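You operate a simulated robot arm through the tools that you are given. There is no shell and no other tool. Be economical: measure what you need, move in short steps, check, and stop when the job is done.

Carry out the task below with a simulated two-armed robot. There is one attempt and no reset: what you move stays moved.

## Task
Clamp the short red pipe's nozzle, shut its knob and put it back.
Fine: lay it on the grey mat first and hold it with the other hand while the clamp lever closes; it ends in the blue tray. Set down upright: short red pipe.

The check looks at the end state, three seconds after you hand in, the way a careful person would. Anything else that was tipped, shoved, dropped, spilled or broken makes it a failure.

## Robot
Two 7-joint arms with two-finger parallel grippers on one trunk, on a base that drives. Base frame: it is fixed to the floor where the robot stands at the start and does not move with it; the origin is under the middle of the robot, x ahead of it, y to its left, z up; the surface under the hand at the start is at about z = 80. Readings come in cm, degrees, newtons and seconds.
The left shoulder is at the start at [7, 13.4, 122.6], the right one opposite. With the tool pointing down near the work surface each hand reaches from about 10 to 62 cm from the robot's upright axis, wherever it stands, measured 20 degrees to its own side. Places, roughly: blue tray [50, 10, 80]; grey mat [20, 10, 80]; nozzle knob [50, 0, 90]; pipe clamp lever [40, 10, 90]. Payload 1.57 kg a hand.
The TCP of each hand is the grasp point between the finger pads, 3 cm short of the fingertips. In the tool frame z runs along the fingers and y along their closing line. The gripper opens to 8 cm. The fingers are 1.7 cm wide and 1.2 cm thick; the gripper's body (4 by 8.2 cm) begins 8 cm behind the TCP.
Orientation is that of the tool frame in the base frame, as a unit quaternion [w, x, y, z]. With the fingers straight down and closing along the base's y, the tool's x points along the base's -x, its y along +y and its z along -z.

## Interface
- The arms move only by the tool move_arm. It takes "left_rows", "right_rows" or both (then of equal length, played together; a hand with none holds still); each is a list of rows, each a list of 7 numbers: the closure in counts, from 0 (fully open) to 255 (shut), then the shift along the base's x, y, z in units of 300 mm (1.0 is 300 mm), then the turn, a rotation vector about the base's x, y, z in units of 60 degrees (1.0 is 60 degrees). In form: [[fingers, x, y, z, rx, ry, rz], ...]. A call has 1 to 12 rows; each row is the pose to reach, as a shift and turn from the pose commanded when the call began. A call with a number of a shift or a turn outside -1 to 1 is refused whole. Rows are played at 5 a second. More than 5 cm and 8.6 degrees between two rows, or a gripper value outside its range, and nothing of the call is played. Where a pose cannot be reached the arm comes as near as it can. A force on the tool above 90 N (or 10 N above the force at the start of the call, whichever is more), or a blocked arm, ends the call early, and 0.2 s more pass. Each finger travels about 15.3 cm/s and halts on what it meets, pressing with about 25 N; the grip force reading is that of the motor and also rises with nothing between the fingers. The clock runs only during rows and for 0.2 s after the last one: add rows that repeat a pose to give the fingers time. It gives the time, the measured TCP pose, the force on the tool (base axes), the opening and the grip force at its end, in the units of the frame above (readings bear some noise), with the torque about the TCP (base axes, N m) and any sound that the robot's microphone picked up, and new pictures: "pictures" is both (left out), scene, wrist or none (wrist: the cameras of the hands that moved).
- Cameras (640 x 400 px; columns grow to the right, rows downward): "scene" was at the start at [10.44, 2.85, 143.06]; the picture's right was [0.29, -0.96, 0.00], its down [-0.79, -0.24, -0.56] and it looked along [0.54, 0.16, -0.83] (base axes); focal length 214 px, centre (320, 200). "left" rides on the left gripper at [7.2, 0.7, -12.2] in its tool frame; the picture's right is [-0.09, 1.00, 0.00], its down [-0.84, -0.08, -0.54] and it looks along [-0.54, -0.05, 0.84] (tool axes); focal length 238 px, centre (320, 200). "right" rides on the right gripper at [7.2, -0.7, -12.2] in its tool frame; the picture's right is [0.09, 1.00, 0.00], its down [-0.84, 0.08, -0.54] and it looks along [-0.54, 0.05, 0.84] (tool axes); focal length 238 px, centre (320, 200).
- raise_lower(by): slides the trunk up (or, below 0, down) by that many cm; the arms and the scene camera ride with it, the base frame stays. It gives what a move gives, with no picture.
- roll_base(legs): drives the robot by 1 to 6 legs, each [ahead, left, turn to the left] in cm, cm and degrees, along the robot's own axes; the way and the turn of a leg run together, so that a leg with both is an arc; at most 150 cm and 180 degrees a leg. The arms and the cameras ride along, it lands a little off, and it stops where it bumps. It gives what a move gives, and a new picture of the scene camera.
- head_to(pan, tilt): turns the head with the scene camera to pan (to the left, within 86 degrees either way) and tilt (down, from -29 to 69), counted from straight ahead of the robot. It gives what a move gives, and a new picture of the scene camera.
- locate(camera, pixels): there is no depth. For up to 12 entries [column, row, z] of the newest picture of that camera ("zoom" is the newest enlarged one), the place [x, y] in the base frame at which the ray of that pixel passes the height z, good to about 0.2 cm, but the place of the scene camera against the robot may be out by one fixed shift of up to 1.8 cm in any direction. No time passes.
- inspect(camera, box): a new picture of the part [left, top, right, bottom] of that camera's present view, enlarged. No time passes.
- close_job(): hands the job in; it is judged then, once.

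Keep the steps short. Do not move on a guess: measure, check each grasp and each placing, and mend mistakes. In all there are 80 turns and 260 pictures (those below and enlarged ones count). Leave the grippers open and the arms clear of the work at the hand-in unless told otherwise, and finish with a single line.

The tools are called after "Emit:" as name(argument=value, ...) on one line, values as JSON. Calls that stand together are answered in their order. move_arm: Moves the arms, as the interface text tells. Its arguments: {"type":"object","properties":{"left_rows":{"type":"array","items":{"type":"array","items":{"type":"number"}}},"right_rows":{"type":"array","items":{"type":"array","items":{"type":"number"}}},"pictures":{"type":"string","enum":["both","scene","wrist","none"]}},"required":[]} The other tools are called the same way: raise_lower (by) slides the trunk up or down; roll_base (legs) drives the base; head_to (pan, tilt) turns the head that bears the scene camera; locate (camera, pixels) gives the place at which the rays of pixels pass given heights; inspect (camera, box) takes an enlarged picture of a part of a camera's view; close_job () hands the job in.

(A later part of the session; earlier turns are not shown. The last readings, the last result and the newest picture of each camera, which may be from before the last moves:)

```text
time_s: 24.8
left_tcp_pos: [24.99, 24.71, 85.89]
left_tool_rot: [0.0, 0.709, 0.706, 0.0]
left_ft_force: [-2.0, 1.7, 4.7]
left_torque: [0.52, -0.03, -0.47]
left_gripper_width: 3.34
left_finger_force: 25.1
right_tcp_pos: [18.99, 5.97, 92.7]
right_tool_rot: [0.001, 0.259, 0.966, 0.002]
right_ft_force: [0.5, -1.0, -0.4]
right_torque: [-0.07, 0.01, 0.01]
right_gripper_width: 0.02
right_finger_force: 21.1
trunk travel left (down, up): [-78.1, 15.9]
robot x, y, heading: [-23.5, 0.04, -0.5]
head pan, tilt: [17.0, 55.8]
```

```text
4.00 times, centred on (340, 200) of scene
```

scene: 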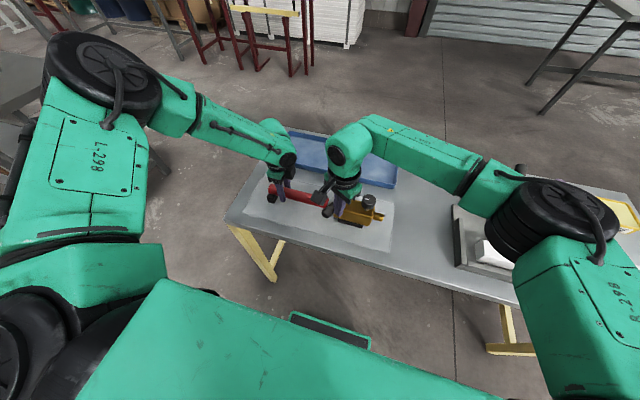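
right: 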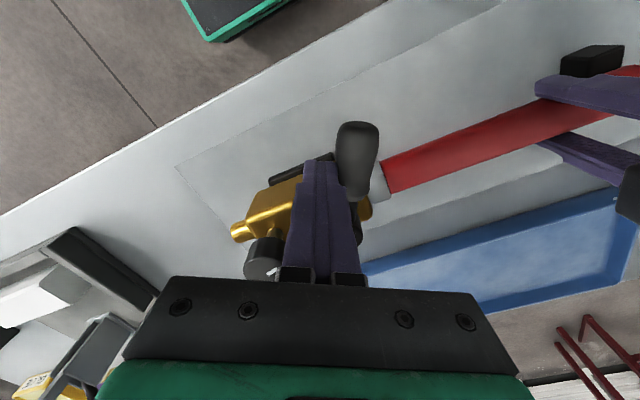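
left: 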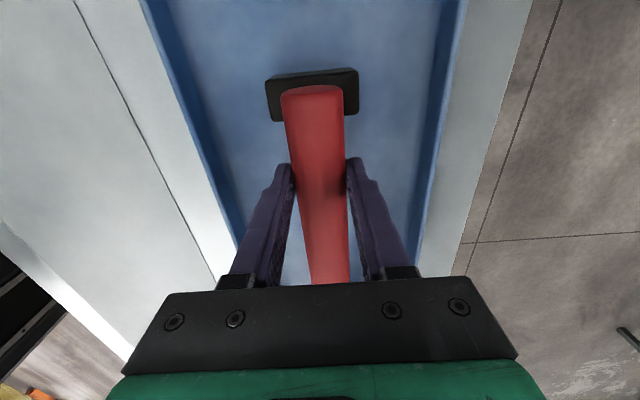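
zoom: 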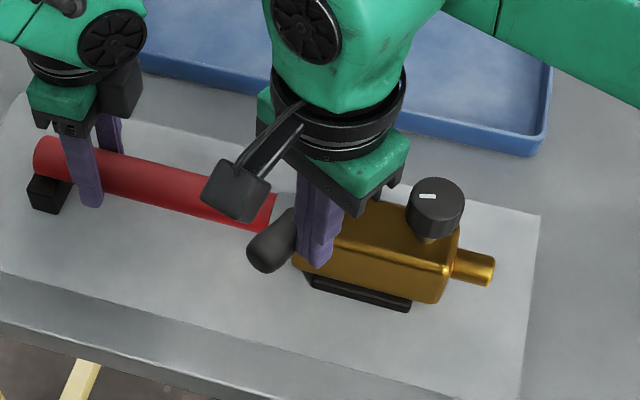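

The lever swung freely and the body didn't move. I'll continue the arc.

Emit:
move_arm(right_rows=[[255, 0.005, 0.033, 0, 0, 0, 0], [255, 0.014, 0.064, 0, 0, 0, 0], [255, 0.03, 0.093, 0, 0, 0, 0], [255, 0.05, 0.119, 0, 0, 0, 0], [255, 0.062, 0.132, 0, 0, 0, 0], [255, 0.075, 0.143, 0, 0, 0, 0], [255, 0.075, 0.143, 0, 0, 0, 0]], pictures="both")

Emit:
inspect(camera="scene", box=[280, 150, 400, 250])

```text
time_s: 26.4
left_tcp_pos: [25.11, 24.78, 85.91]
left_tool_rot: [0.0, 0.708, 0.706, 0.0]
left_ft_force: [1.8, 2.9, -0.5]
left_torque: [0.58, -0.07, 0.29]
left_gripper_width: 3.32
left_finger_force: 24.9
right_tcp_pos: [21.49, 10.09, 92.52]
right_tool_rot: [0.0, 0.258, 0.966, 0.001]
right_ft_force: [-1.1, -0.9, -0.9]
right_torque: [-0.07, 0.03, -0.05]
right_gripper_width: 0.0
right_finger_force: 21.5
trunk travel left (down, up): [-78.1, 15.9]
robot x, y, heading: [-22.62, 0.01, -0.2]
head pan, tilt: [17.0, 55.8]
```

scene: 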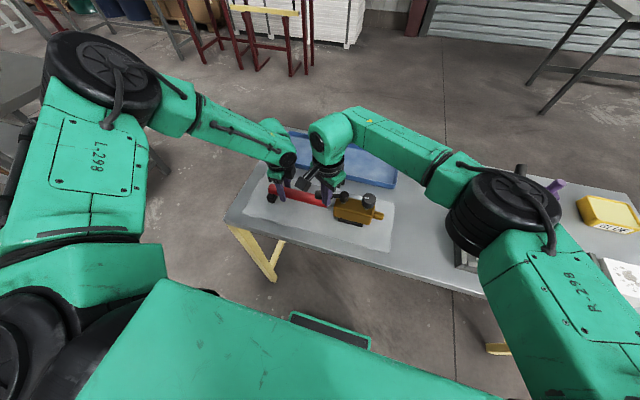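
right: 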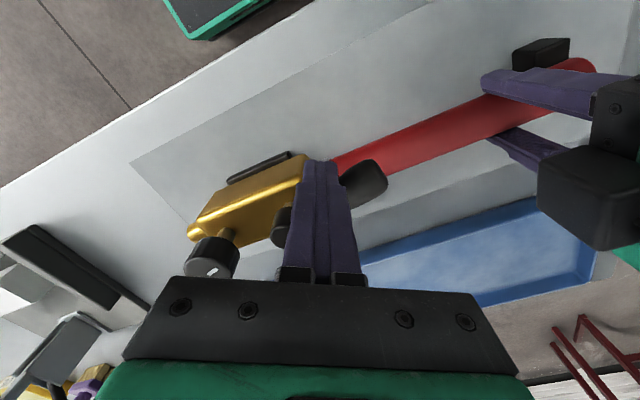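

```text
4.00 times, centred on (340, 200) of scene
```

zoom: 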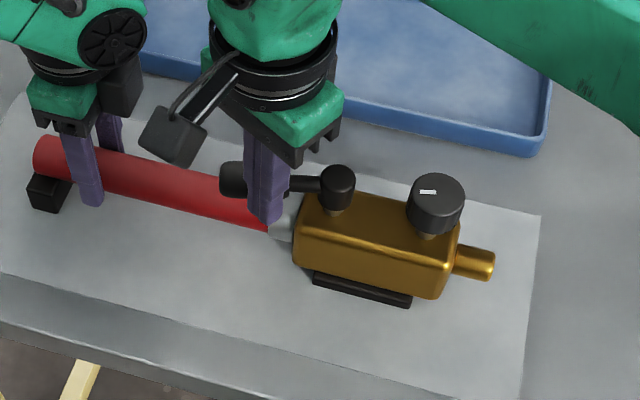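

The lever is now nearly along the pipe, with no force rise and no click yet. I'll push the last degrees slowly, feeling for the stop.

Emit:
move_arm(right_rows=[[255, 0.012, 0.008, 0, 0, 0, 0], [255, 0.025, 0.016, 0, 0, 0, 0], [255, 0.033, 0.02, 0, 0, 0, 0], [255, 0.04, 0.023, 0, 0, 0, 0], [255, 0.04, 0.023, 0, 0, 0, 0]], pictures="both")

Emit:
inspect(camera="scene", box=[280, 150, 400, 250])

```text
time_s: 27.6
left_tcp_pos: [25.07, 24.85, 85.93]
left_tool_rot: [0.001, 0.708, 0.706, 0.0]
left_ft_force: [4.0, 1.5, -0.6]
left_torque: [-0.35, 0.16, 0.34]
left_gripper_width: 3.31
left_finger_force: 24.9
right_tcp_pos: [22.65, 10.75, 92.51]
right_tool_rot: [0.0, 0.259, 0.966, 0.001]
right_ft_force: [-5.1, -1.7, -0.9]
right_torque: [-0.05, 0.12, 0.02]
right_gripper_width: 0.0
right_finger_force: 21.1
trunk travel left (down, up): [-78.1, 15.9]
robot x, y, heading: [-23.02, 0.21, -0.3]
head pan, tilt: [17.0, 55.8]
```

scene: 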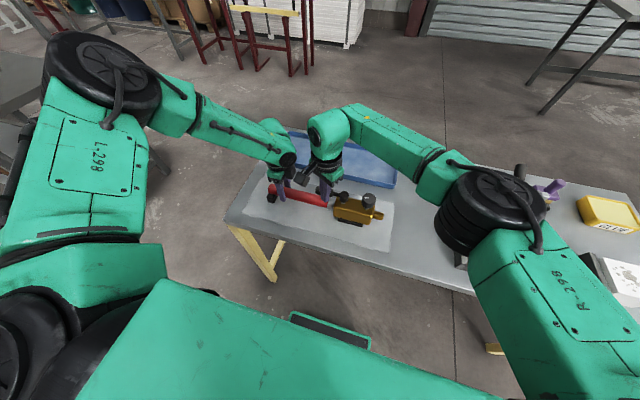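
right: 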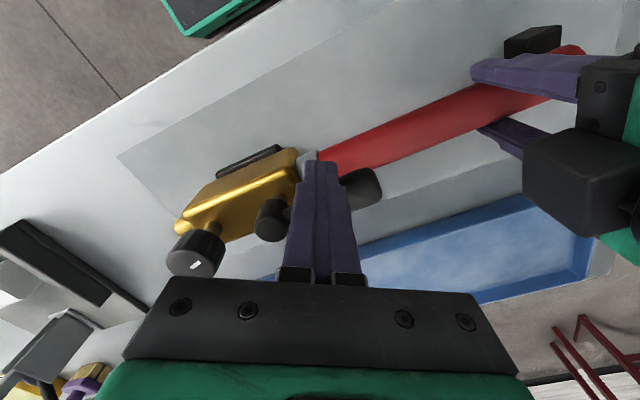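

```text
4.00 times, centred on (340, 200) of scene
```

zoom: 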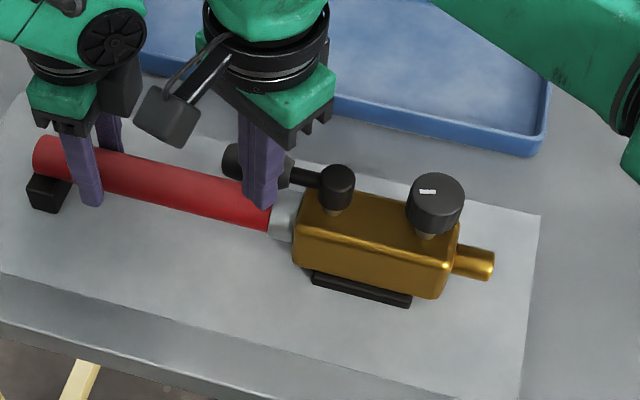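

The push force rose to about 5 N, so a stop or latch is near. One more small push of 0.4 cm to confirm.

Emit:
move_arm(right_rows=[[255, 0.006, 0.002, 0, 0, 0, 0], [255, 0.013, 0.004, 0, 0, 0, 0], [255, 0.013, 0.004, 0, 0, 0, 0]], pictures="wrist")

Emit:
inspect(camera="scene", box=[280, 150, 400, 250])

```text
time_s: 28.4
left_tcp_pos: [25.0, 24.82, 86.09]
left_tool_rot: [0.001, 0.708, 0.706, 0.002]
left_ft_force: [7.6, 6.0, 1.6]
left_torque: [0.45, 0.01, 0.61]
left_gripper_width: 3.37
left_finger_force: 25.5
right_tcp_pos: [22.91, 10.92, 92.53]
right_tool_rot: [0.0, 0.26, 0.966, 0.001]
right_ft_force: [-8.0, -6.3, 4.1]
right_torque: [-0.17, 0.19, -0.03]
right_gripper_width: 0.0
right_finger_force: 21.3
trunk travel left (down, up): [-78.1, 15.9]
robot x, y, heading: [-23.24, -0.12, -0.2]
head pan, tilt: [17.0, 55.8]
```

right: 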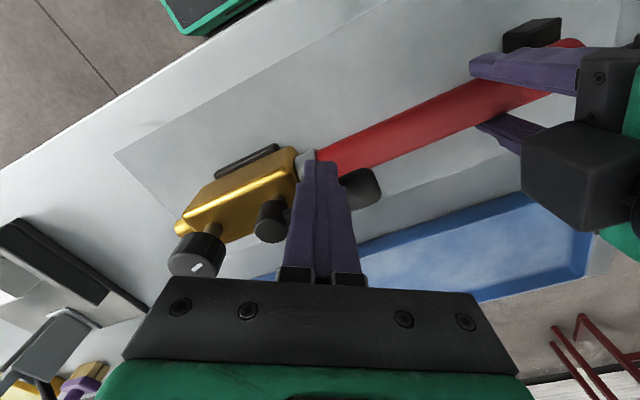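

```text
4.00 times, centred on (340, 200) of scene
```

zoom: 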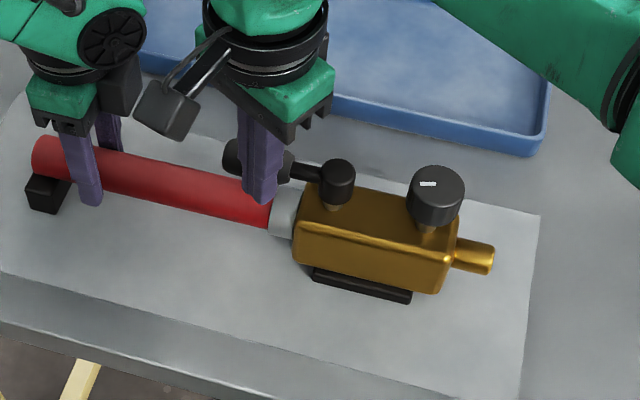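

The force rises steadily with little motion, so the lever seems to be at its stop. I'll back off and rise to look at it from above.

Emit:
move_arm(right_rows=[[255, -0.03, 0, 0, 0, 0, 0], [255, -0.07, -0.01, 0, 0, 0, 0], [255, -0.07, -0.01, 0.1, 0, 0, 0], [255, -0.07, -0.06, 0.2, 0, 0, 0], [255, -0.07, -0.15, 0.3, 0, 0, 0], [255, -0.07, -0.25, 0.3, 0, 0, 0], [255, -0.07, -0.25, 0.3, 0, 0, 0]], pictures="both")

Emit:
inspect(camera="scene", box=[280, 150, 400, 250])

Emit:
inspect(camera="right", box=[200, 40, 520, 240])

```text
time_s: 30.0
left_tcp_pos: [25.12, 24.82, 85.98]
left_tool_rot: [0.0, 0.708, 0.706, 0.0]
left_ft_force: [1.9, 0.1, -1.0]
left_torque: [-0.12, 0.01, 0.26]
left_gripper_width: 3.31
left_finger_force: 25.3
right_tcp_pos: [21.03, 3.33, 101.29]
right_tool_rot: [0.0, 0.26, 0.966, 0.0]
right_ft_force: [0.6, 0.7, -0.4]
right_torque: [0.01, 0.0, -0.02]
right_gripper_width: 0.0
right_finger_force: 21.5
trunk travel left (down, up): [-78.1, 15.9]
robot x, y, heading: [-22.81, 0.05, -0.6]
head pan, tilt: [17.0, 55.8]
```

scene: 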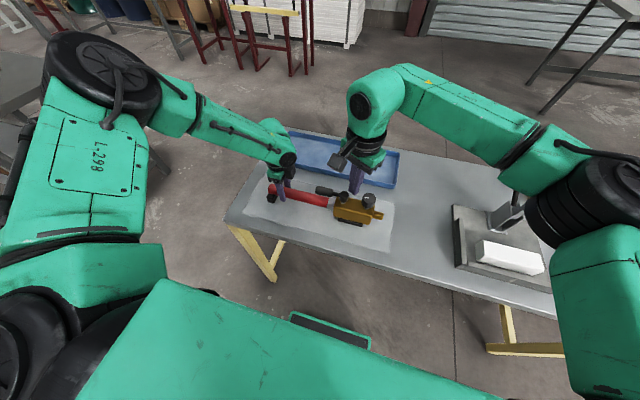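
right: 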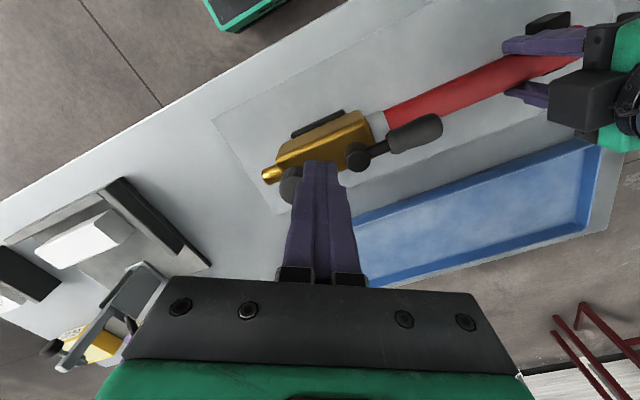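

```text
4.00 times, centred on (340, 200) of scene
```

zoom: 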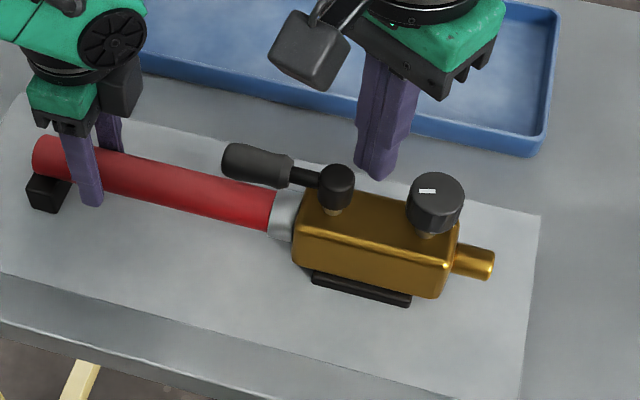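

```text
2.00 times, centred on (360, 140) of right
```

zoom: 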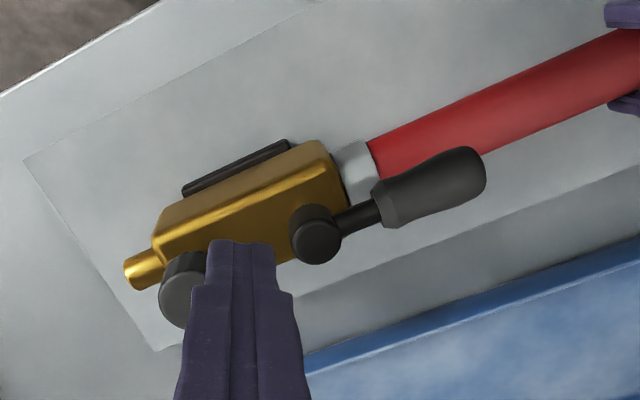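

Emit:
locate(camera="right", pixels=[[357.5, 159, 91], [435, 123, 90.5], [396, 140, 90.5], [290, 185, 91.5], [372, 125, 87], [500, 77, 87]])

```text
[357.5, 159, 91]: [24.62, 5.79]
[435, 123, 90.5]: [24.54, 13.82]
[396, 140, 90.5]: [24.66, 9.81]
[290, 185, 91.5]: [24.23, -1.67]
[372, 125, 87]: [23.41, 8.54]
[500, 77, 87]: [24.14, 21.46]
```

The lever now lies exactly along the pipe (pivot (24.6, 5.8), handle end (24.5, 13.8)) and was stopped there. Next is the knob. I'll bring the right hand above it with open fingers, closing along y, and check centring.

Emit:
move_arm(right_rows=[[180, 0.03, -0.04, 0, 0, 0, 0.12], [100, 0.06, -0.08, 0, 0, 0, 0.25], [60, 0.09, -0.12, 0, 0, 0, 0.37], [60, 0.12, -0.154, 0, 0, 0, 0.5], [60, 0.12, -0.154, 0, 0, 0, 0.5]], pictures="wrist")

Emit:
inspect(camera="right", box=[220, 40, 480, 200])

Emit:
inspect(camera="scene", box=[320, 150, 400, 230])

```text
time_s: 31.2
left_tcp_pos: [25.02, 24.66, 85.88]
left_tool_rot: [0.0, 0.708, 0.706, 0.0]
left_ft_force: [2.4, -0.5, -0.3]
left_torque: [0.07, -0.02, 0.39]
left_gripper_width: 3.32
left_finger_force: 25.0
right_tcp_pos: [24.67, -1.2, 101.46]
right_tool_rot: [0.0, 0.001, 1.0, 0.001]
right_ft_force: [0.1, -0.2, 0.4]
right_torque: [0.02, 0.02, -0.03]
right_gripper_width: 6.12
right_finger_force: 0.2
trunk travel left (down, up): [-78.1, 15.9]
robot x, y, heading: [-23.14, 0.07, -0.3]
head pan, tilt: [17.0, 55.8]
```

right: 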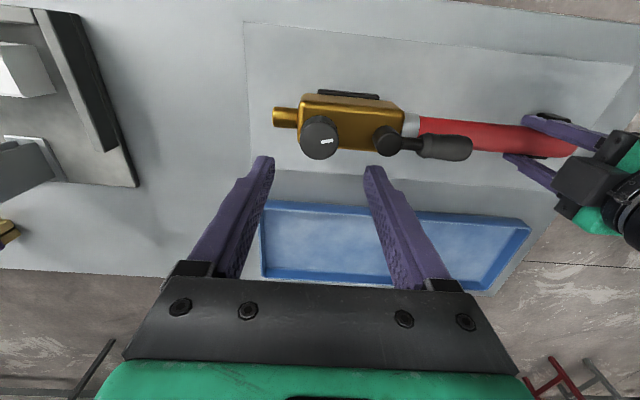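

```text
2.46 times, centred on (350, 120) of right
```

zoom: 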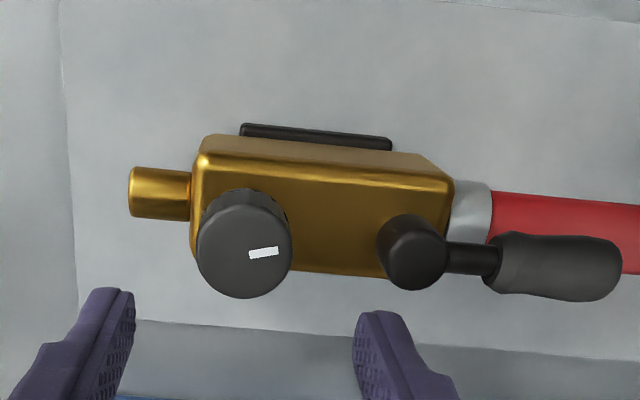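

```text
5.00 times, centred on (360, 190) of scene
```

zoom: 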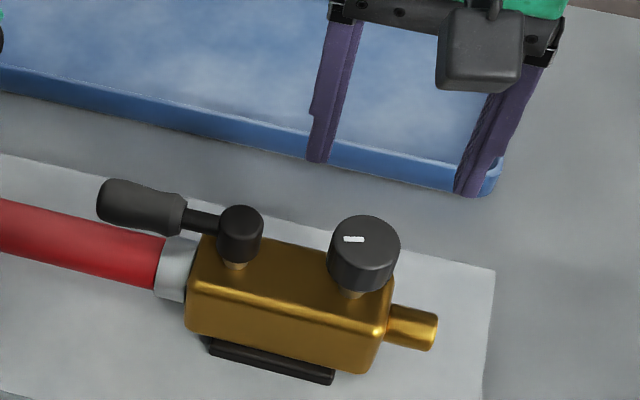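

Emit:
locate(camera="right", pixels=[[318.7, 141, 91.5], [300, 139, 91.5], [338.5, 141, 91.5], [321, 142.5, 91.5], [332.5, 141, 91.5], [389, 144, 91]])

```text
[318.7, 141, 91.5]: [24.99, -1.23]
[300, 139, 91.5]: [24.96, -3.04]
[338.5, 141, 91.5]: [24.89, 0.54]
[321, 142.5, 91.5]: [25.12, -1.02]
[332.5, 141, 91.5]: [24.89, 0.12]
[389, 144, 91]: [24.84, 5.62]
```

The knob centre is (24.95, -1.25) with a radius of 1.8. Its mark is a pointer aimed along the pipe. I'll descend around it to z ≈ 92.5 with the fingers at 6 cm, then close.

Emit:
move_arm(right_rows=[[60, 0.008, -0.001, -0.08, 0, 0, 0], [60, 0.008, -0.001, -0.16, 0, 0, 0], [60, 0.008, -0.001, -0.23, 0, 0, 0], [60, 0.008, -0.001, -0.297, 0, 0, 0], [60, 0.008, -0.001, -0.297, 0, 0, 0], [110, 0.008, -0.001, -0.297, 0, 0, 0], [150, 0.008, -0.001, -0.297, 0, 0, 0], [220, 0.008, -0.001, -0.297, 0, 0, 0], [220, 0.008, -0.001, -0.297, 0, 0, 0]], pictures="wrist")

Emit:
inspect(camera="scene", box=[320, 150, 400, 230])

```text
time_s: 33.2
left_tcp_pos: [25.05, 24.74, 85.94]
left_tool_rot: [0.0, 0.708, 0.707, 0.0]
left_ft_force: [0.2, 4.7, 1.0]
left_torque: [-0.1, -0.01, 0.29]
left_gripper_width: 3.31
left_finger_force: 25.0
right_tcp_pos: [24.75, -1.23, 92.67]
right_tool_rot: [0.0, 0.001, 1.0, 0.0]
right_ft_force: [-0.5, -7.0, 0.3]
right_torque: [-0.5, 0.03, 0.0]
right_gripper_width: 3.69
right_finger_force: 25.2
trunk travel left (down, up): [-78.1, 15.9]
robot x, y, heading: [-22.94, -0.02, -0.1]
head pan, tilt: [17.0, 55.8]
```

right: 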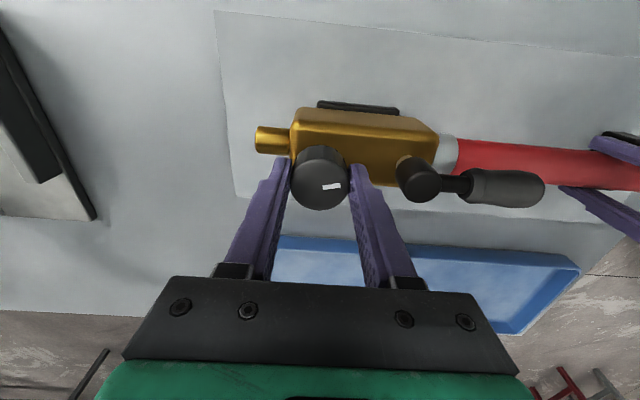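

```text
5.00 times, centred on (360, 190) of scene
```

zoom: 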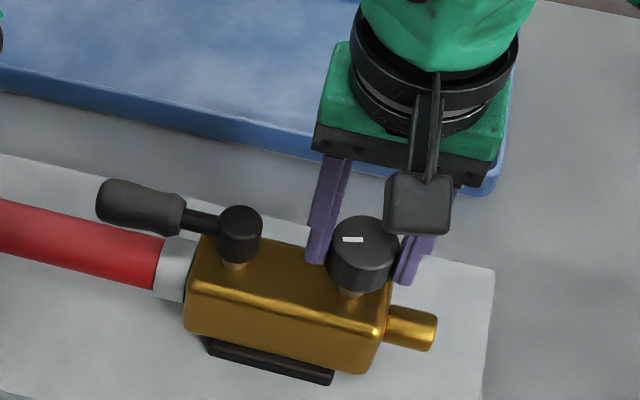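

The grip on the knob holds (3.69 cm, 25 N). I'll turn it clockwise slowly, 30 degrees first.

Emit:
move_arm(right_rows=[[220, 0.003, -0.004, 0, 0, 0, -0.08], [220, 0.003, -0.004, 0, 0, 0, -0.16], [220, 0.003, -0.004, 0, 0, 0, -0.25], [220, 0.003, -0.004, 0, 0, 0, -0.33], [220, 0.003, -0.004, 0, 0, 0, -0.42], [220, 0.003, -0.004, 0, 0, 0, -0.5], [220, 0.003, -0.004, 0, 0, 0, -0.5]], pictures="wrist")

Emit:
inspect(camera="scene", box=[320, 150, 400, 230])

```text
time_s: 34.8
left_tcp_pos: [24.94, 24.69, 86.08]
left_tool_rot: [0.001, 0.708, 0.706, -0.001]
left_ft_force: [1.7, -6.4, -2.3]
left_torque: [0.6, 0.0, 0.4]
left_gripper_width: 3.36
left_finger_force: 25.7
right_tcp_pos: [24.96, -1.23, 92.65]
right_tool_rot: [0.002, 0.26, 0.966, 0.003]
right_ft_force: [2.9, 7.9, 16.4]
right_torque: [0.03, 0.16, 0.01]
right_gripper_width: 3.74
right_finger_force: 25.0
trunk travel left (down, up): [-78.1, 15.9]
robot x, y, heading: [-22.94, -0.09, -0.0]
head pan, tilt: [17.0, 55.8]
```

right: 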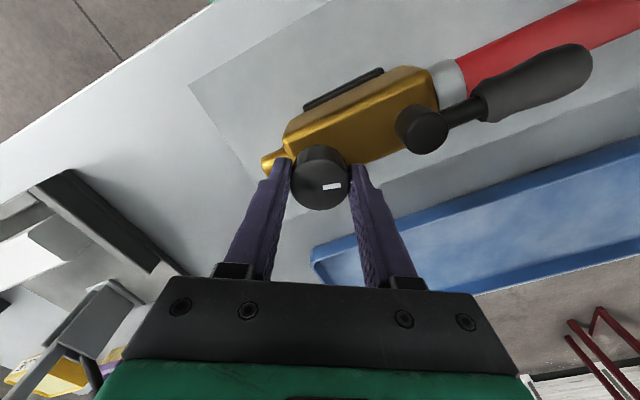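

```text
5.00 times, centred on (360, 190) of scene
```

zoom: 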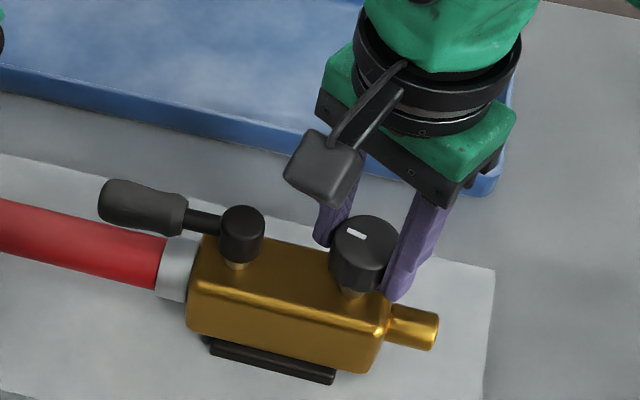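

The knob turned with the hand. There's a 16 N upward force, so I'll ease up 0.15 cm and continue turning.

Emit:
move_arm(right_rows=[[220, 0, 0.003, 0.005, 0, 0, -0.08], [220, 0, 0.003, 0.005, 0, 0, -0.16], [220, 0, 0.003, 0.005, 0, 0, -0.25], [220, 0, 0.003, 0.005, 0, 0, -0.33], [220, 0, 0.003, 0.005, 0, 0, -0.42], [220, 0, 0.003, 0.005, 0, 0, -0.5], [220, 0, 0.003, 0.005, 0, 0, -0.5]], pictures="wrist")

Emit:
inspect(camera="scene", box=[320, 150, 400, 230])

```text
time_s: 36.4
left_tcp_pos: [25.1, 24.79, 85.78]
left_tool_rot: [0.0, 0.709, 0.706, -0.001]
left_ft_force: [1.0, -8.2, 3.6]
left_torque: [-0.36, -0.17, 0.42]
left_gripper_width: 3.3
left_finger_force: 25.0
right_tcp_pos: [24.87, -1.2, 92.73]
right_tool_rot: [0.0, 0.5, 0.866, 0.0]
right_ft_force: [-0.2, 7.0, -0.8]
right_torque: [-0.28, 0.03, -0.01]
right_gripper_width: 3.7
right_finger_force: 24.4
trunk travel left (down, up): [-78.1, 15.9]
robot x, y, heading: [-23.3, 0.05, -0.1]
head pan, tilt: [17.0, 55.8]
```

right: 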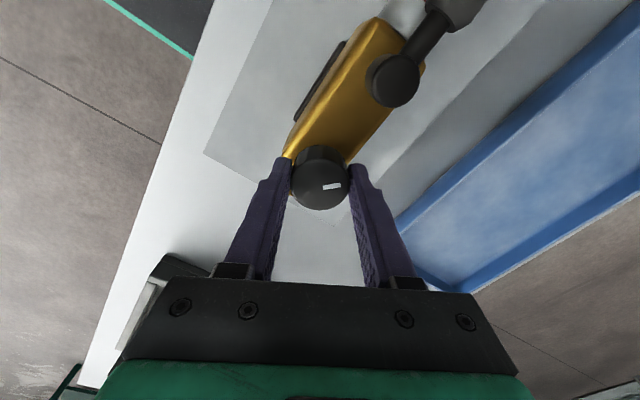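

```text
5.00 times, centred on (360, 190) of scene
```

zoom: 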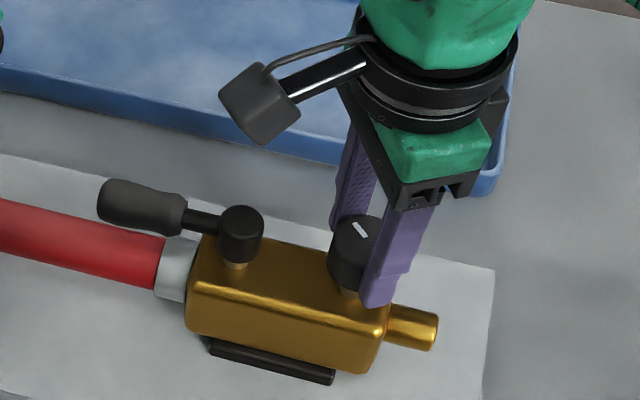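

Sixty degrees turned without a stop. Another 30 degrees.

Emit:
move_arm(right_rows=[[220, 0, -0.003, 0, 0, 0, -0.08], [220, 0, -0.003, 0, 0, 0, -0.16], [220, 0, -0.003, 0, 0, 0, -0.25], [220, 0, -0.003, 0, 0, 0, -0.33], [220, 0, -0.003, 0, 0, 0, -0.42], [220, 0, -0.003, 0, 0, 0, -0.5], [220, 0, -0.003, 0, 0, 0, -0.5]], pictures="wrist")

Emit:
inspect(camera="scene", box=[320, 150, 400, 230])

```text
time_s: 38.0
left_tcp_pos: [24.96, 24.82, 85.85]
left_tool_rot: [-0.001, 0.708, 0.706, 0.002]
left_ft_force: [-3.1, -1.1, 3.3]
left_torque: [0.03, 0.07, -0.53]
left_gripper_width: 3.33
left_finger_force: 24.7
right_tcp_pos: [24.74, -1.36, 92.78]
right_tool_rot: [0.002, 0.708, 0.706, 0.0]
right_ft_force: [2.9, -0.8, 1.0]
right_torque: [-0.48, -0.04, -0.03]
right_gripper_width: 3.68
right_finger_force: 24.5
trunk travel left (down, up): [-78.1, 15.9]
robot x, y, heading: [-23.18, 0.16, -0.3]
head pan, tilt: [17.0, 55.8]
```

right: 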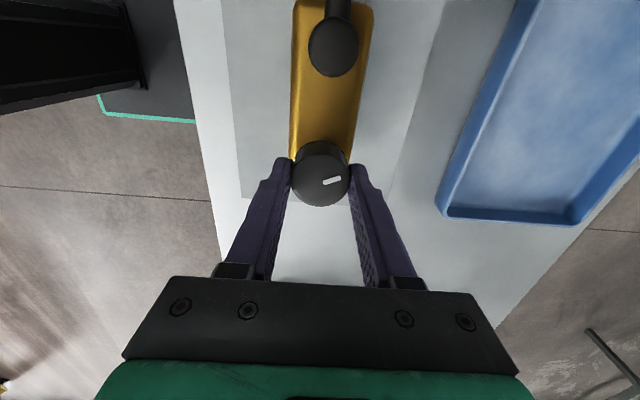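

```text
5.00 times, centred on (360, 190) of scene
```

zoom: 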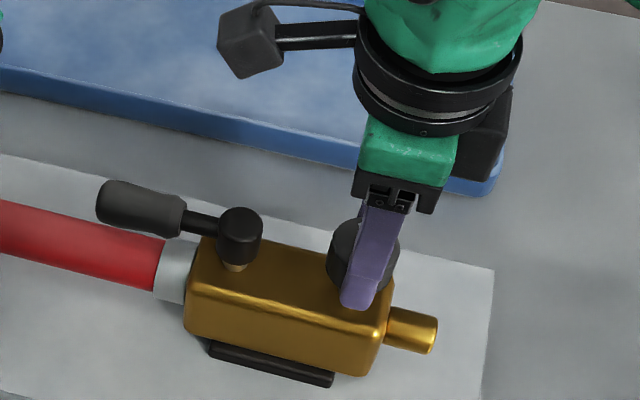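

The mark now points nearly across the pipe, lagging the fingers by only a few degrees. I'll turn further in small steps to see whether it stops.

Emit:
move_arm(right_rows=[[220, 0, 0, 0, 0, 0, -0.06], [220, 0, 0, 0, 0, 0, -0.12], [220, 0, 0, 0, 0, 0, -0.18], [220, 0, 0, 0, 0, 0, -0.25], [220, 0, 0, 0, 0, 0, -0.25]], pictures="wrist")

Emit:
inspect(camera="right", box=[240, 80, 400, 230])

```text
time_s: 39.2
left_tcp_pos: [25.05, 24.8, 85.9]
left_tool_rot: [-0.001, 0.708, 0.706, 0.0]
left_ft_force: [-0.3, 6.5, 0.0]
left_torque: [0.09, 0.03, -0.37]
left_gripper_width: 3.31
left_finger_force: 24.7
right_tcp_pos: [24.95, -1.44, 92.78]
right_tool_rot: [0.001, 0.795, 0.607, 0.001]
right_ft_force: [0.9, -7.4, 0.9]
right_torque: [0.44, -0.03, -0.01]
right_gripper_width: 3.67
right_finger_force: 25.2
trunk travel left (down, up): [-78.1, 15.9]
robot x, y, heading: [-22.72, -0.38, -0.1]
head pan, tilt: [17.0, 55.8]
```

right: 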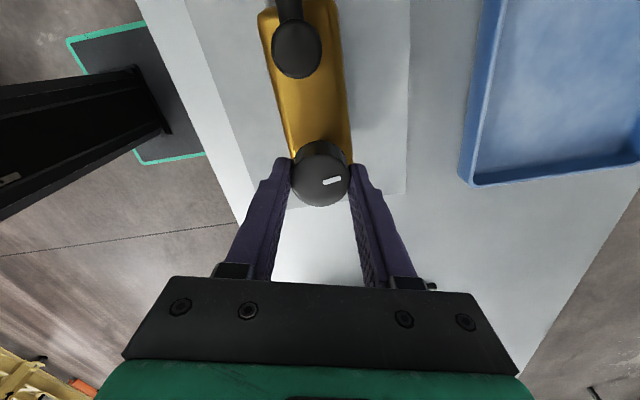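

```text
2.67 times, centred on (320, 155) of right
```

zoom: 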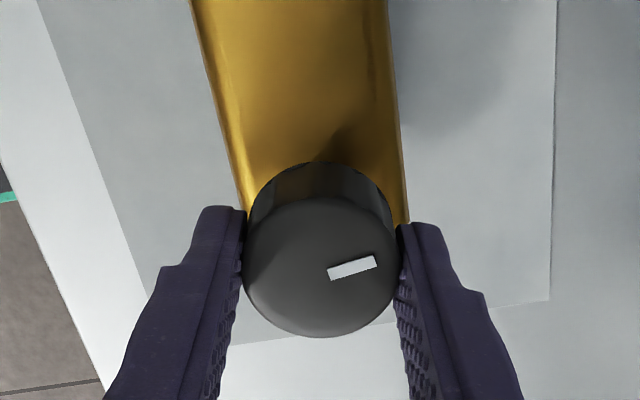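

The knob still follows the hand and its mark is now square across the pipe. I'll test whether it keeps turning or has reached the end.

Emit:
move_arm(right_rows=[[220, 0, 0.003, 0, 0, 0, -0.06], [220, 0, 0.003, 0, 0, 0, -0.12], [220, 0, 0.003, 0, 0, 0, -0.18], [220, 0, 0.003, 0, 0, 0, -0.25], [220, 0, 0.003, 0, 0, 0, -0.25]], pictures="wrist")

Emit:
inspect(camera="right", box=[240, 80, 400, 230])

```text
time_s: 40.4
left_tcp_pos: [24.97, 24.69, 85.92]
left_tool_rot: [0.0, 0.708, 0.706, 0.0]
left_ft_force: [-2.3, 9.1, 0.9]
left_torque: [0.49, 0.05, -0.44]
left_gripper_width: 3.35
left_finger_force: 24.9
right_tcp_pos: [24.82, -1.28, 92.68]
right_tool_rot: [0.0, 0.867, 0.499, 0.0]
right_ft_force: [0.7, -8.7, -0.4]
right_torque: [-0.51, 0.08, 0.32]
right_gripper_width: 3.69
right_finger_force: 25.2
trunk travel left (down, up): [-78.1, 15.9]
robot x, y, heading: [-23.29, -0.36, -0.4]
head pan, tilt: [17.0, 55.8]
```

right: 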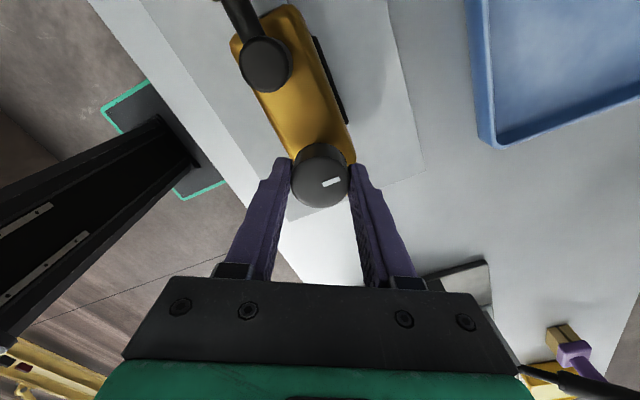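

```text
2.67 times, centred on (320, 155) of right
```

zoom: 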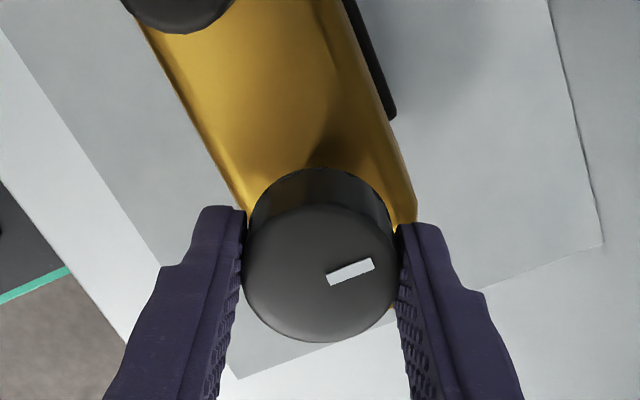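

Torque about z rose to 0.32 N m and the mark slipped a few degrees against the fingers. One more small turn to confirm the stop.

Emit:
move_arm(right_rows=[[220, 0, 0.003, 0, 0, 0, -0.06], [220, 0, 0.003, 0, 0, 0, -0.12], [220, 0, 0.003, 0, 0, 0, -0.18], [220, 0, 0.003, 0, 0, 0, -0.18]], pictures="wrist")

Emit:
inspect(camera="right", box=[240, 80, 400, 230])

Emit:
inspect(camera="scene", box=[240, 150, 400, 250])

```text
time_s: 41.4
left_tcp_pos: [25.13, 24.68, 85.86]
left_tool_rot: [0.001, 0.708, 0.706, 0.0]
left_ft_force: [-0.2, -1.1, -4.4]
left_torque: [0.17, -0.06, -0.43]
left_gripper_width: 3.31
left_finger_force: 25.5
right_tcp_pos: [24.91, -1.11, 92.72]
right_tool_rot: [-0.001, 0.909, 0.416, 0.001]
right_ft_force: [1.7, 1.2, 2.8]
right_torque: [0.39, 0.06, 0.2]
right_gripper_width: 3.7
right_finger_force: 25.2
trunk travel left (down, up): [-78.1, 15.9]
robot x, y, heading: [-23.18, -0.07, -0.3]
head pan, tilt: [17.0, 55.8]
```

right: 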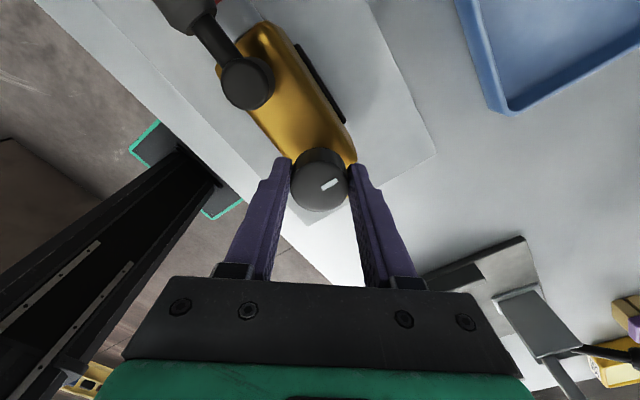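

```text
2.67 times, centred on (320, 155) of right
```

zoom: 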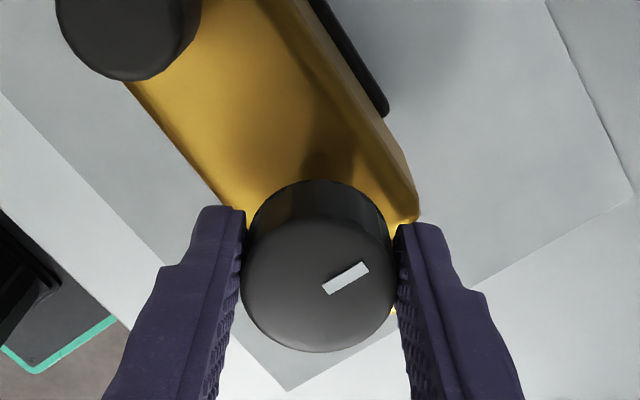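

```text
4.00 times, centred on (320, 200) of scene
```

zoom: 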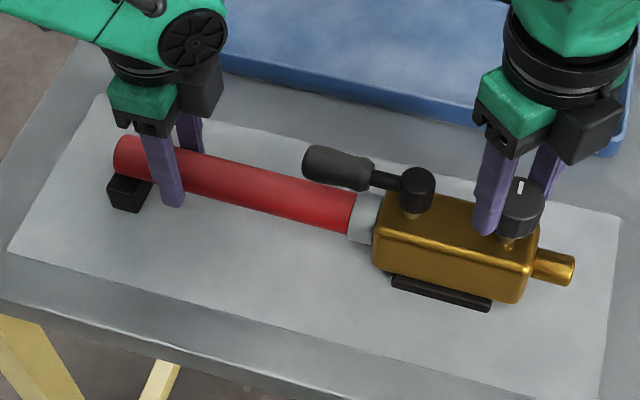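

The fingers slipped round the knob while the mark stayed put, so the knob is at its shut stop. I'll open, rise, and turn back to the lifting orientation.

Emit:
move_arm(right_rows=[[120, 0, 0, 0, 0, 0, 0], [60, 0, 0, 0, 0, 0, 0], [60, 0, 0, 0, 0, 0, 0], [60, 0, 0, 0.1, 0, 0, 0], [60, 0, 0, 0.22, 0, 0, 0], [40, 0, 0.03, 0.28, 0, 0, 0.13], [20, 0, 0.06, 0.28, 0, 0, 0.26], [0, 0, 0.08, 0.28, 0, 0, 0.39], [0, 0, 0.1, 0.28, 0, 0, 0.52], [0, 0, 0.115, 0.28, 0, 0, 0.65], [0, 0, 0.115, 0.28, 0, 0, 0.687], [0, 0, 0.115, 0.28, 0, 0, 0.687]], pictures="both")

Emit:
inspect(camera="right", box=[200, 0, 440, 200])

Emit:
inspect(camera="scene", box=[240, 150, 400, 250])

```text
time_s: 44.0
left_tcp_pos: [25.01, 24.74, 85.82]
left_tool_rot: [-0.001, 0.709, 0.706, 0.0]
left_ft_force: [-1.0, 0.0, -1.7]
left_torque: [-0.13, 0.01, -0.42]
left_gripper_width: 3.32
left_finger_force: 25.2
right_tcp_pos: [24.9, 2.31, 101.17]
right_tool_rot: [0.001, 0.705, 0.709, 0.001]
right_ft_force: [-0.5, -1.1, -0.6]
right_torque: [-0.03, 0.0, -0.01]
right_gripper_width: 7.97
right_finger_force: 0.1
trunk travel left (down, up): [-78.1, 15.9]
robot x, y, heading: [-23.16, -0.16, -0.2]
head pan, tilt: [17.0, 55.8]
```

scene: 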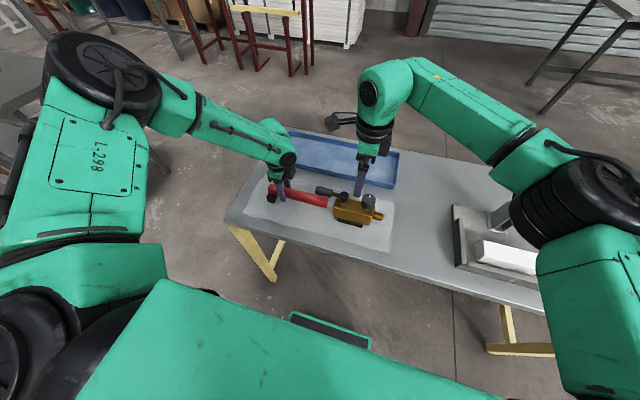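
right: 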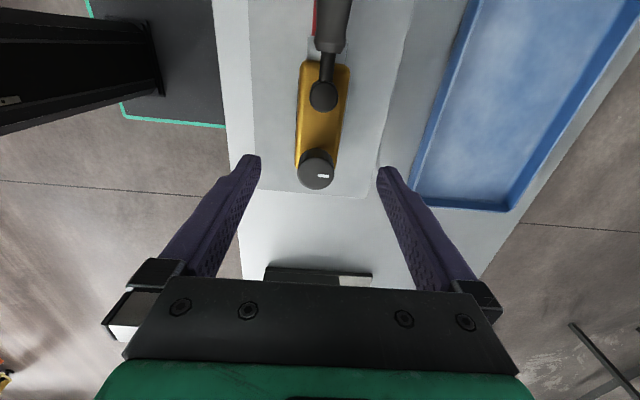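

```text
2.00 times, centred on (320, 100) of right
```

zoom: 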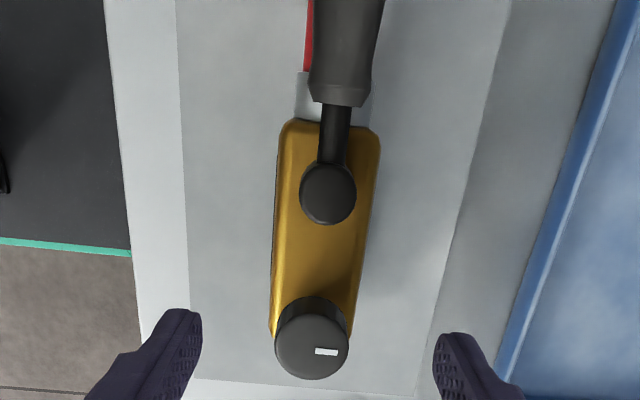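

```text
4.00 times, centred on (320, 200) of scene
```

zoom: 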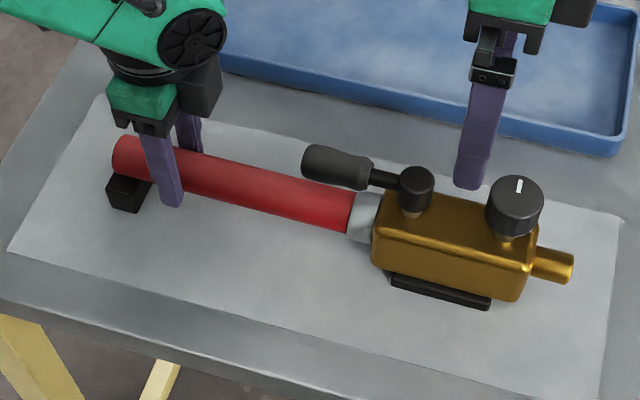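

The mark now stands square to the pipe (shut) and the lever lies along the pipe (clamped). The right hand goes down to regrip the body between knob and pivot.

Emit:
locate(camera="right", pixels=[[298, 120, 88.5], [343, 120, 88.5], [324, 97, 91], [316, 169, 91.5]])

Emit:
move_arm(right_rows=[[0, 0.002, 0, -0.12, 0, 0, 0], [0, 0.003, 0.0, -0.24, 0, 0, 0], [0, 0.003, 0.0, -0.36, 0, 0, 0], [0, 0.003, 0.0, -0.47, 0, 0, 0], [0, 0.003, 0.0, -0.545, 0, 0, 0], [0, 0.003, 0.0, -0.545, 0, 0, 0]], pictures="wrist")

Emit:
inspect(camera="scene", box=[240, 150, 400, 250])

```text
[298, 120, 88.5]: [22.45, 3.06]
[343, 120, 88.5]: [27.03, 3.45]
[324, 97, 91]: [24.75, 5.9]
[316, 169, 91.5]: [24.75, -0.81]
```

```text
time_s: 45.4
left_tcp_pos: [25.0, 24.85, 85.88]
left_tool_rot: [0.0, 0.709, 0.706, 0.0]
left_ft_force: [-2.2, 0.5, -1.8]
left_torque: [0.03, 0.02, -0.35]
left_gripper_width: 3.32
left_finger_force: 24.8
right_tcp_pos: [24.81, 2.36, 84.65]
right_tool_rot: [0.001, 0.704, 0.71, 0.001]
right_ft_force: [1.0, -0.6, 0.6]
right_torque: [0.02, -0.02, -0.03]
right_gripper_width: 8.0
right_finger_force: 0.1
trunk travel left (down, up): [-78.1, 15.9]
robot x, y, heading: [-23.18, -0.12, -0.2]
head pan, tilt: [17.0, 55.8]
```

right: 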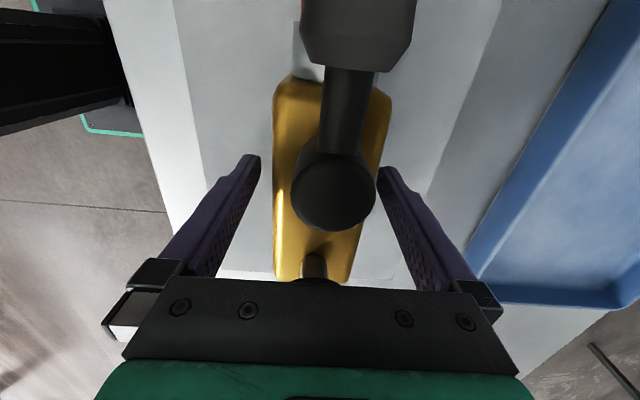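

```text
4.00 times, centred on (320, 200) of scene
```

zoom: 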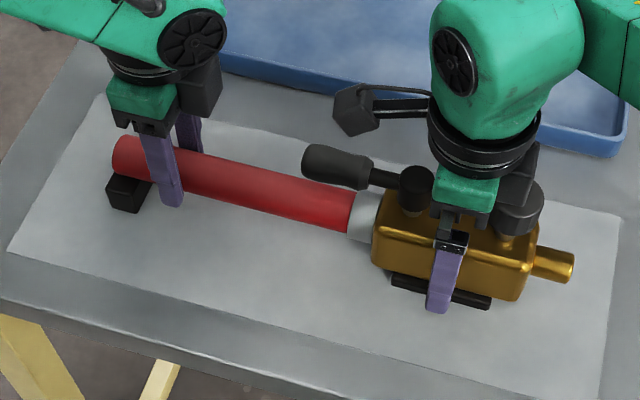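

The fingers straddle the body correctly. Closing the right gripper.

Emit:
move_arm(right_rows=[[60, 0, 0, 0, 0, 0, 0], [100, 0, 0, 0, 0, 0, 0], [160, 0, 0, 0, 0, 0, 0], [255, 0, 0, 0, 0, 0, 0], [255, 0, 0, 0, 0, 0, 0]], pictures="none")

Emit:
raise_lower(by=5.5)

Emit:
inspect(camera="scene", box=[240, 140, 420, 252])

```text
time_s: 46.6
left_tcp_pos: [25.03, 24.77, 85.81]
left_tool_rot: [0.0, 0.708, 0.707, 0.0]
left_ft_force: [-4.1, -0.3, 1.9]
left_torque: [0.01, 0.06, -0.45]
left_gripper_width: 3.33
left_finger_force: 25.2
right_tcp_pos: [24.78, 2.27, 84.69]
right_tool_rot: [0.0, 0.705, 0.709, 0.0]
right_ft_force: [3.8, 2.3, -0.3]
right_torque: [-0.11, 0.16, -0.4]
right_gripper_width: 5.22
right_finger_force: 24.7
trunk travel left (down, up): [-78.1, 15.9]
robot x, y, heading: [-23.3, -0.02, -0.2]
head pan, tilt: [17.0, 55.8]
```

```text
time_s: 47.6
left_tcp_pos: [25.11, 24.84, 91.37]
left_tool_rot: [-0.001, 0.708, 0.706, -0.001]
left_ft_force: [-3.5, -2.2, 0.0]
left_torque: [-0.15, 0.05, -0.42]
left_gripper_width: 3.31
left_finger_force: 25.4
right_tcp_pos: [24.89, 2.32, 90.24]
right_tool_rot: [0.0, 0.705, 0.709, 0.0]
right_ft_force: [3.9, 2.8, -7.1]
right_torque: [-0.28, 0.03, -0.55]
right_gripper_width: 5.19
right_finger_force: 24.9
trunk travel left (down, up): [-83.6, 10.4]
robot x, y, heading: [-22.95, -0.21, -0.1]
head pan, tilt: [17.0, 55.8]
```

```text
3.56 times, centred on (330, 196) of scene
```

zoom: 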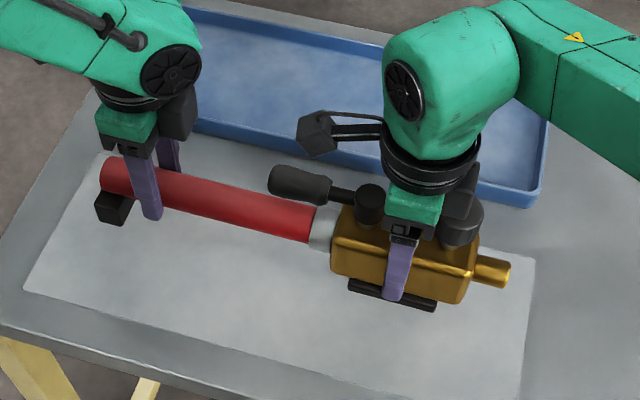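

Lifted securely. I'll drive forward 22.9 cm to return over the tray.

Emit:
roll_base(legs=[[22.9, 0, 0]])

Emit:
inspect(camera="scene", box=[220, 140, 420, 265])

Emit:
inspect(camera="right", box=[0, 0, 640, 400])

Emit:
inspect(camera="left", box=[0, 0, 640, 400])

```text
time_s: 49.3
left_tcp_pos: [47.11, 24.55, 91.41]
left_tool_rot: [0.001, 0.709, 0.706, 0.001]
left_ft_force: [-4.5, -2.6, 0.6]
left_torque: [-0.06, 0.08, -0.39]
left_gripper_width: 3.34
left_finger_force: 25.3
right_tcp_pos: [46.97, 2.16, 90.25]
right_tool_rot: [0.0, 0.706, 0.708, 0.0]
right_ft_force: [3.1, 2.4, -5.6]
right_torque: [-0.22, 0.01, -0.51]
right_gripper_width: 5.21
right_finger_force: 25.1
trunk travel left (down, up): [-83.6, 10.4]
robot x, y, heading: [-0.88, 0.46, -0.4]
head pan, tilt: [17.0, 55.8]
```

scene: 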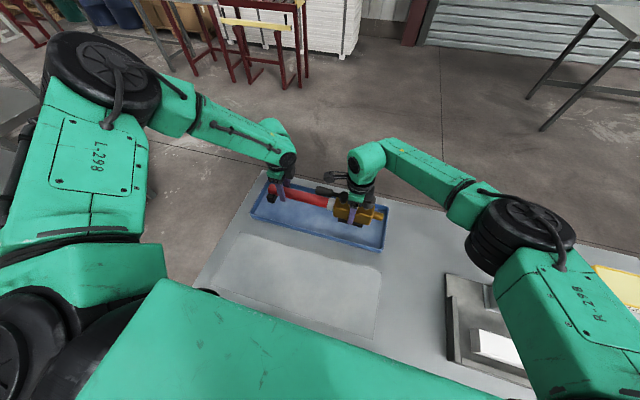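

```text
3.20 times, centred on (320, 202) of scene
```

zoom: 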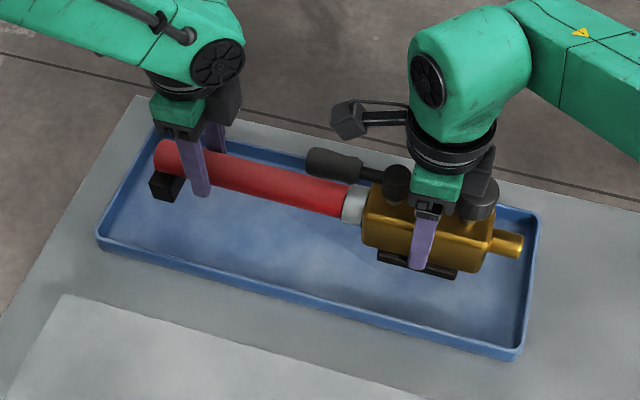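

```text
1.00 times, centred on (320, 200) of right (not enlarged: the box is as wide or as high as the picture)
```

zoom: 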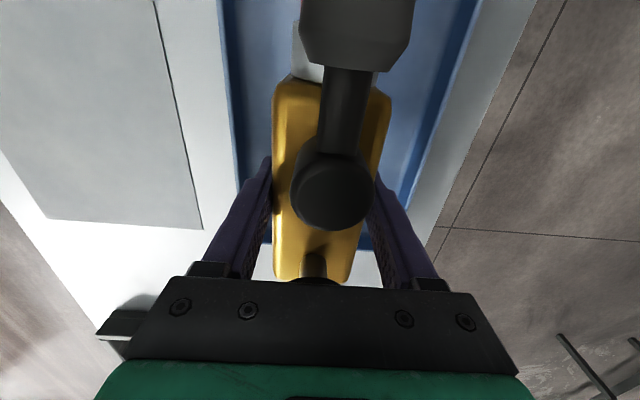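

```text
1.00 times, centred on (320, 200) of left (not enlarged: the box is as wide or as high as the picture)
```

zoom: 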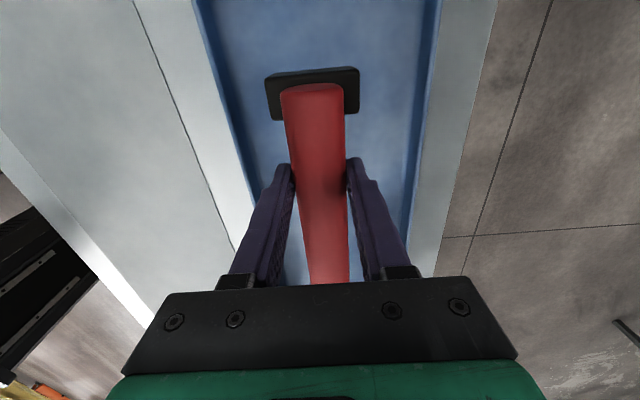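

We're 0.9 cm short of the original place, so I correct with a small forward drive.

Emit:
roll_base(legs=[[0.9, 0.2, 0.2]])

Emit:
raise_lower(by=-4.4)

```text
time_s: 50.0
left_tcp_pos: [48.03, 25.0, 91.42]
left_tool_rot: [-0.001, 0.707, 0.707, 0.0]
left_ft_force: [-2.8, -1.0, -0.6]
left_torque: [-0.12, 0.04, -0.44]
left_gripper_width: 3.33
left_finger_force: 24.9
right_tcp_pos: [47.81, 2.49, 90.28]
right_tool_rot: [0.001, 0.704, 0.71, 0.001]
right_ft_force: [2.1, 0.6, -4.3]
right_torque: [0.05, 0.0, -0.17]
right_gripper_width: 5.21
right_finger_force: 24.6
trunk travel left (down, up): [-83.6, 10.4]
robot x, y, heading: [0.4, 0.03, -0.2]
head pan, tilt: [17.0, 55.8]
```

scene: 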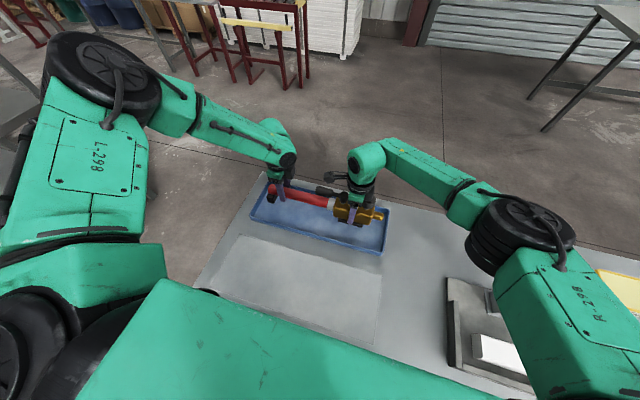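

```text
time_s: 50.9
left_tcp_pos: [47.98, 24.9, 87.0]
left_tool_rot: [0.0, 0.708, 0.706, -0.001]
left_ft_force: [-2.8, -1.6, -0.9]
left_torque: [-0.06, 0.06, -0.43]
left_gripper_width: 3.3
left_finger_force: 24.7
right_tcp_pos: [48.04, 2.5, 85.87]
right_tool_rot: [0.0, 0.705, 0.709, 0.001]
right_ft_force: [2.7, 1.3, -5.2]
right_torque: [-0.08, 0.0, -0.19]
right_gripper_width: 5.2
right_finger_force: 25.0
trunk travel left (down, up): [-79.2, 14.8]
robot x, y, heading: [-0.05, 0.4, 0.3]
head pan, tilt: [17.0, 55.8]
```

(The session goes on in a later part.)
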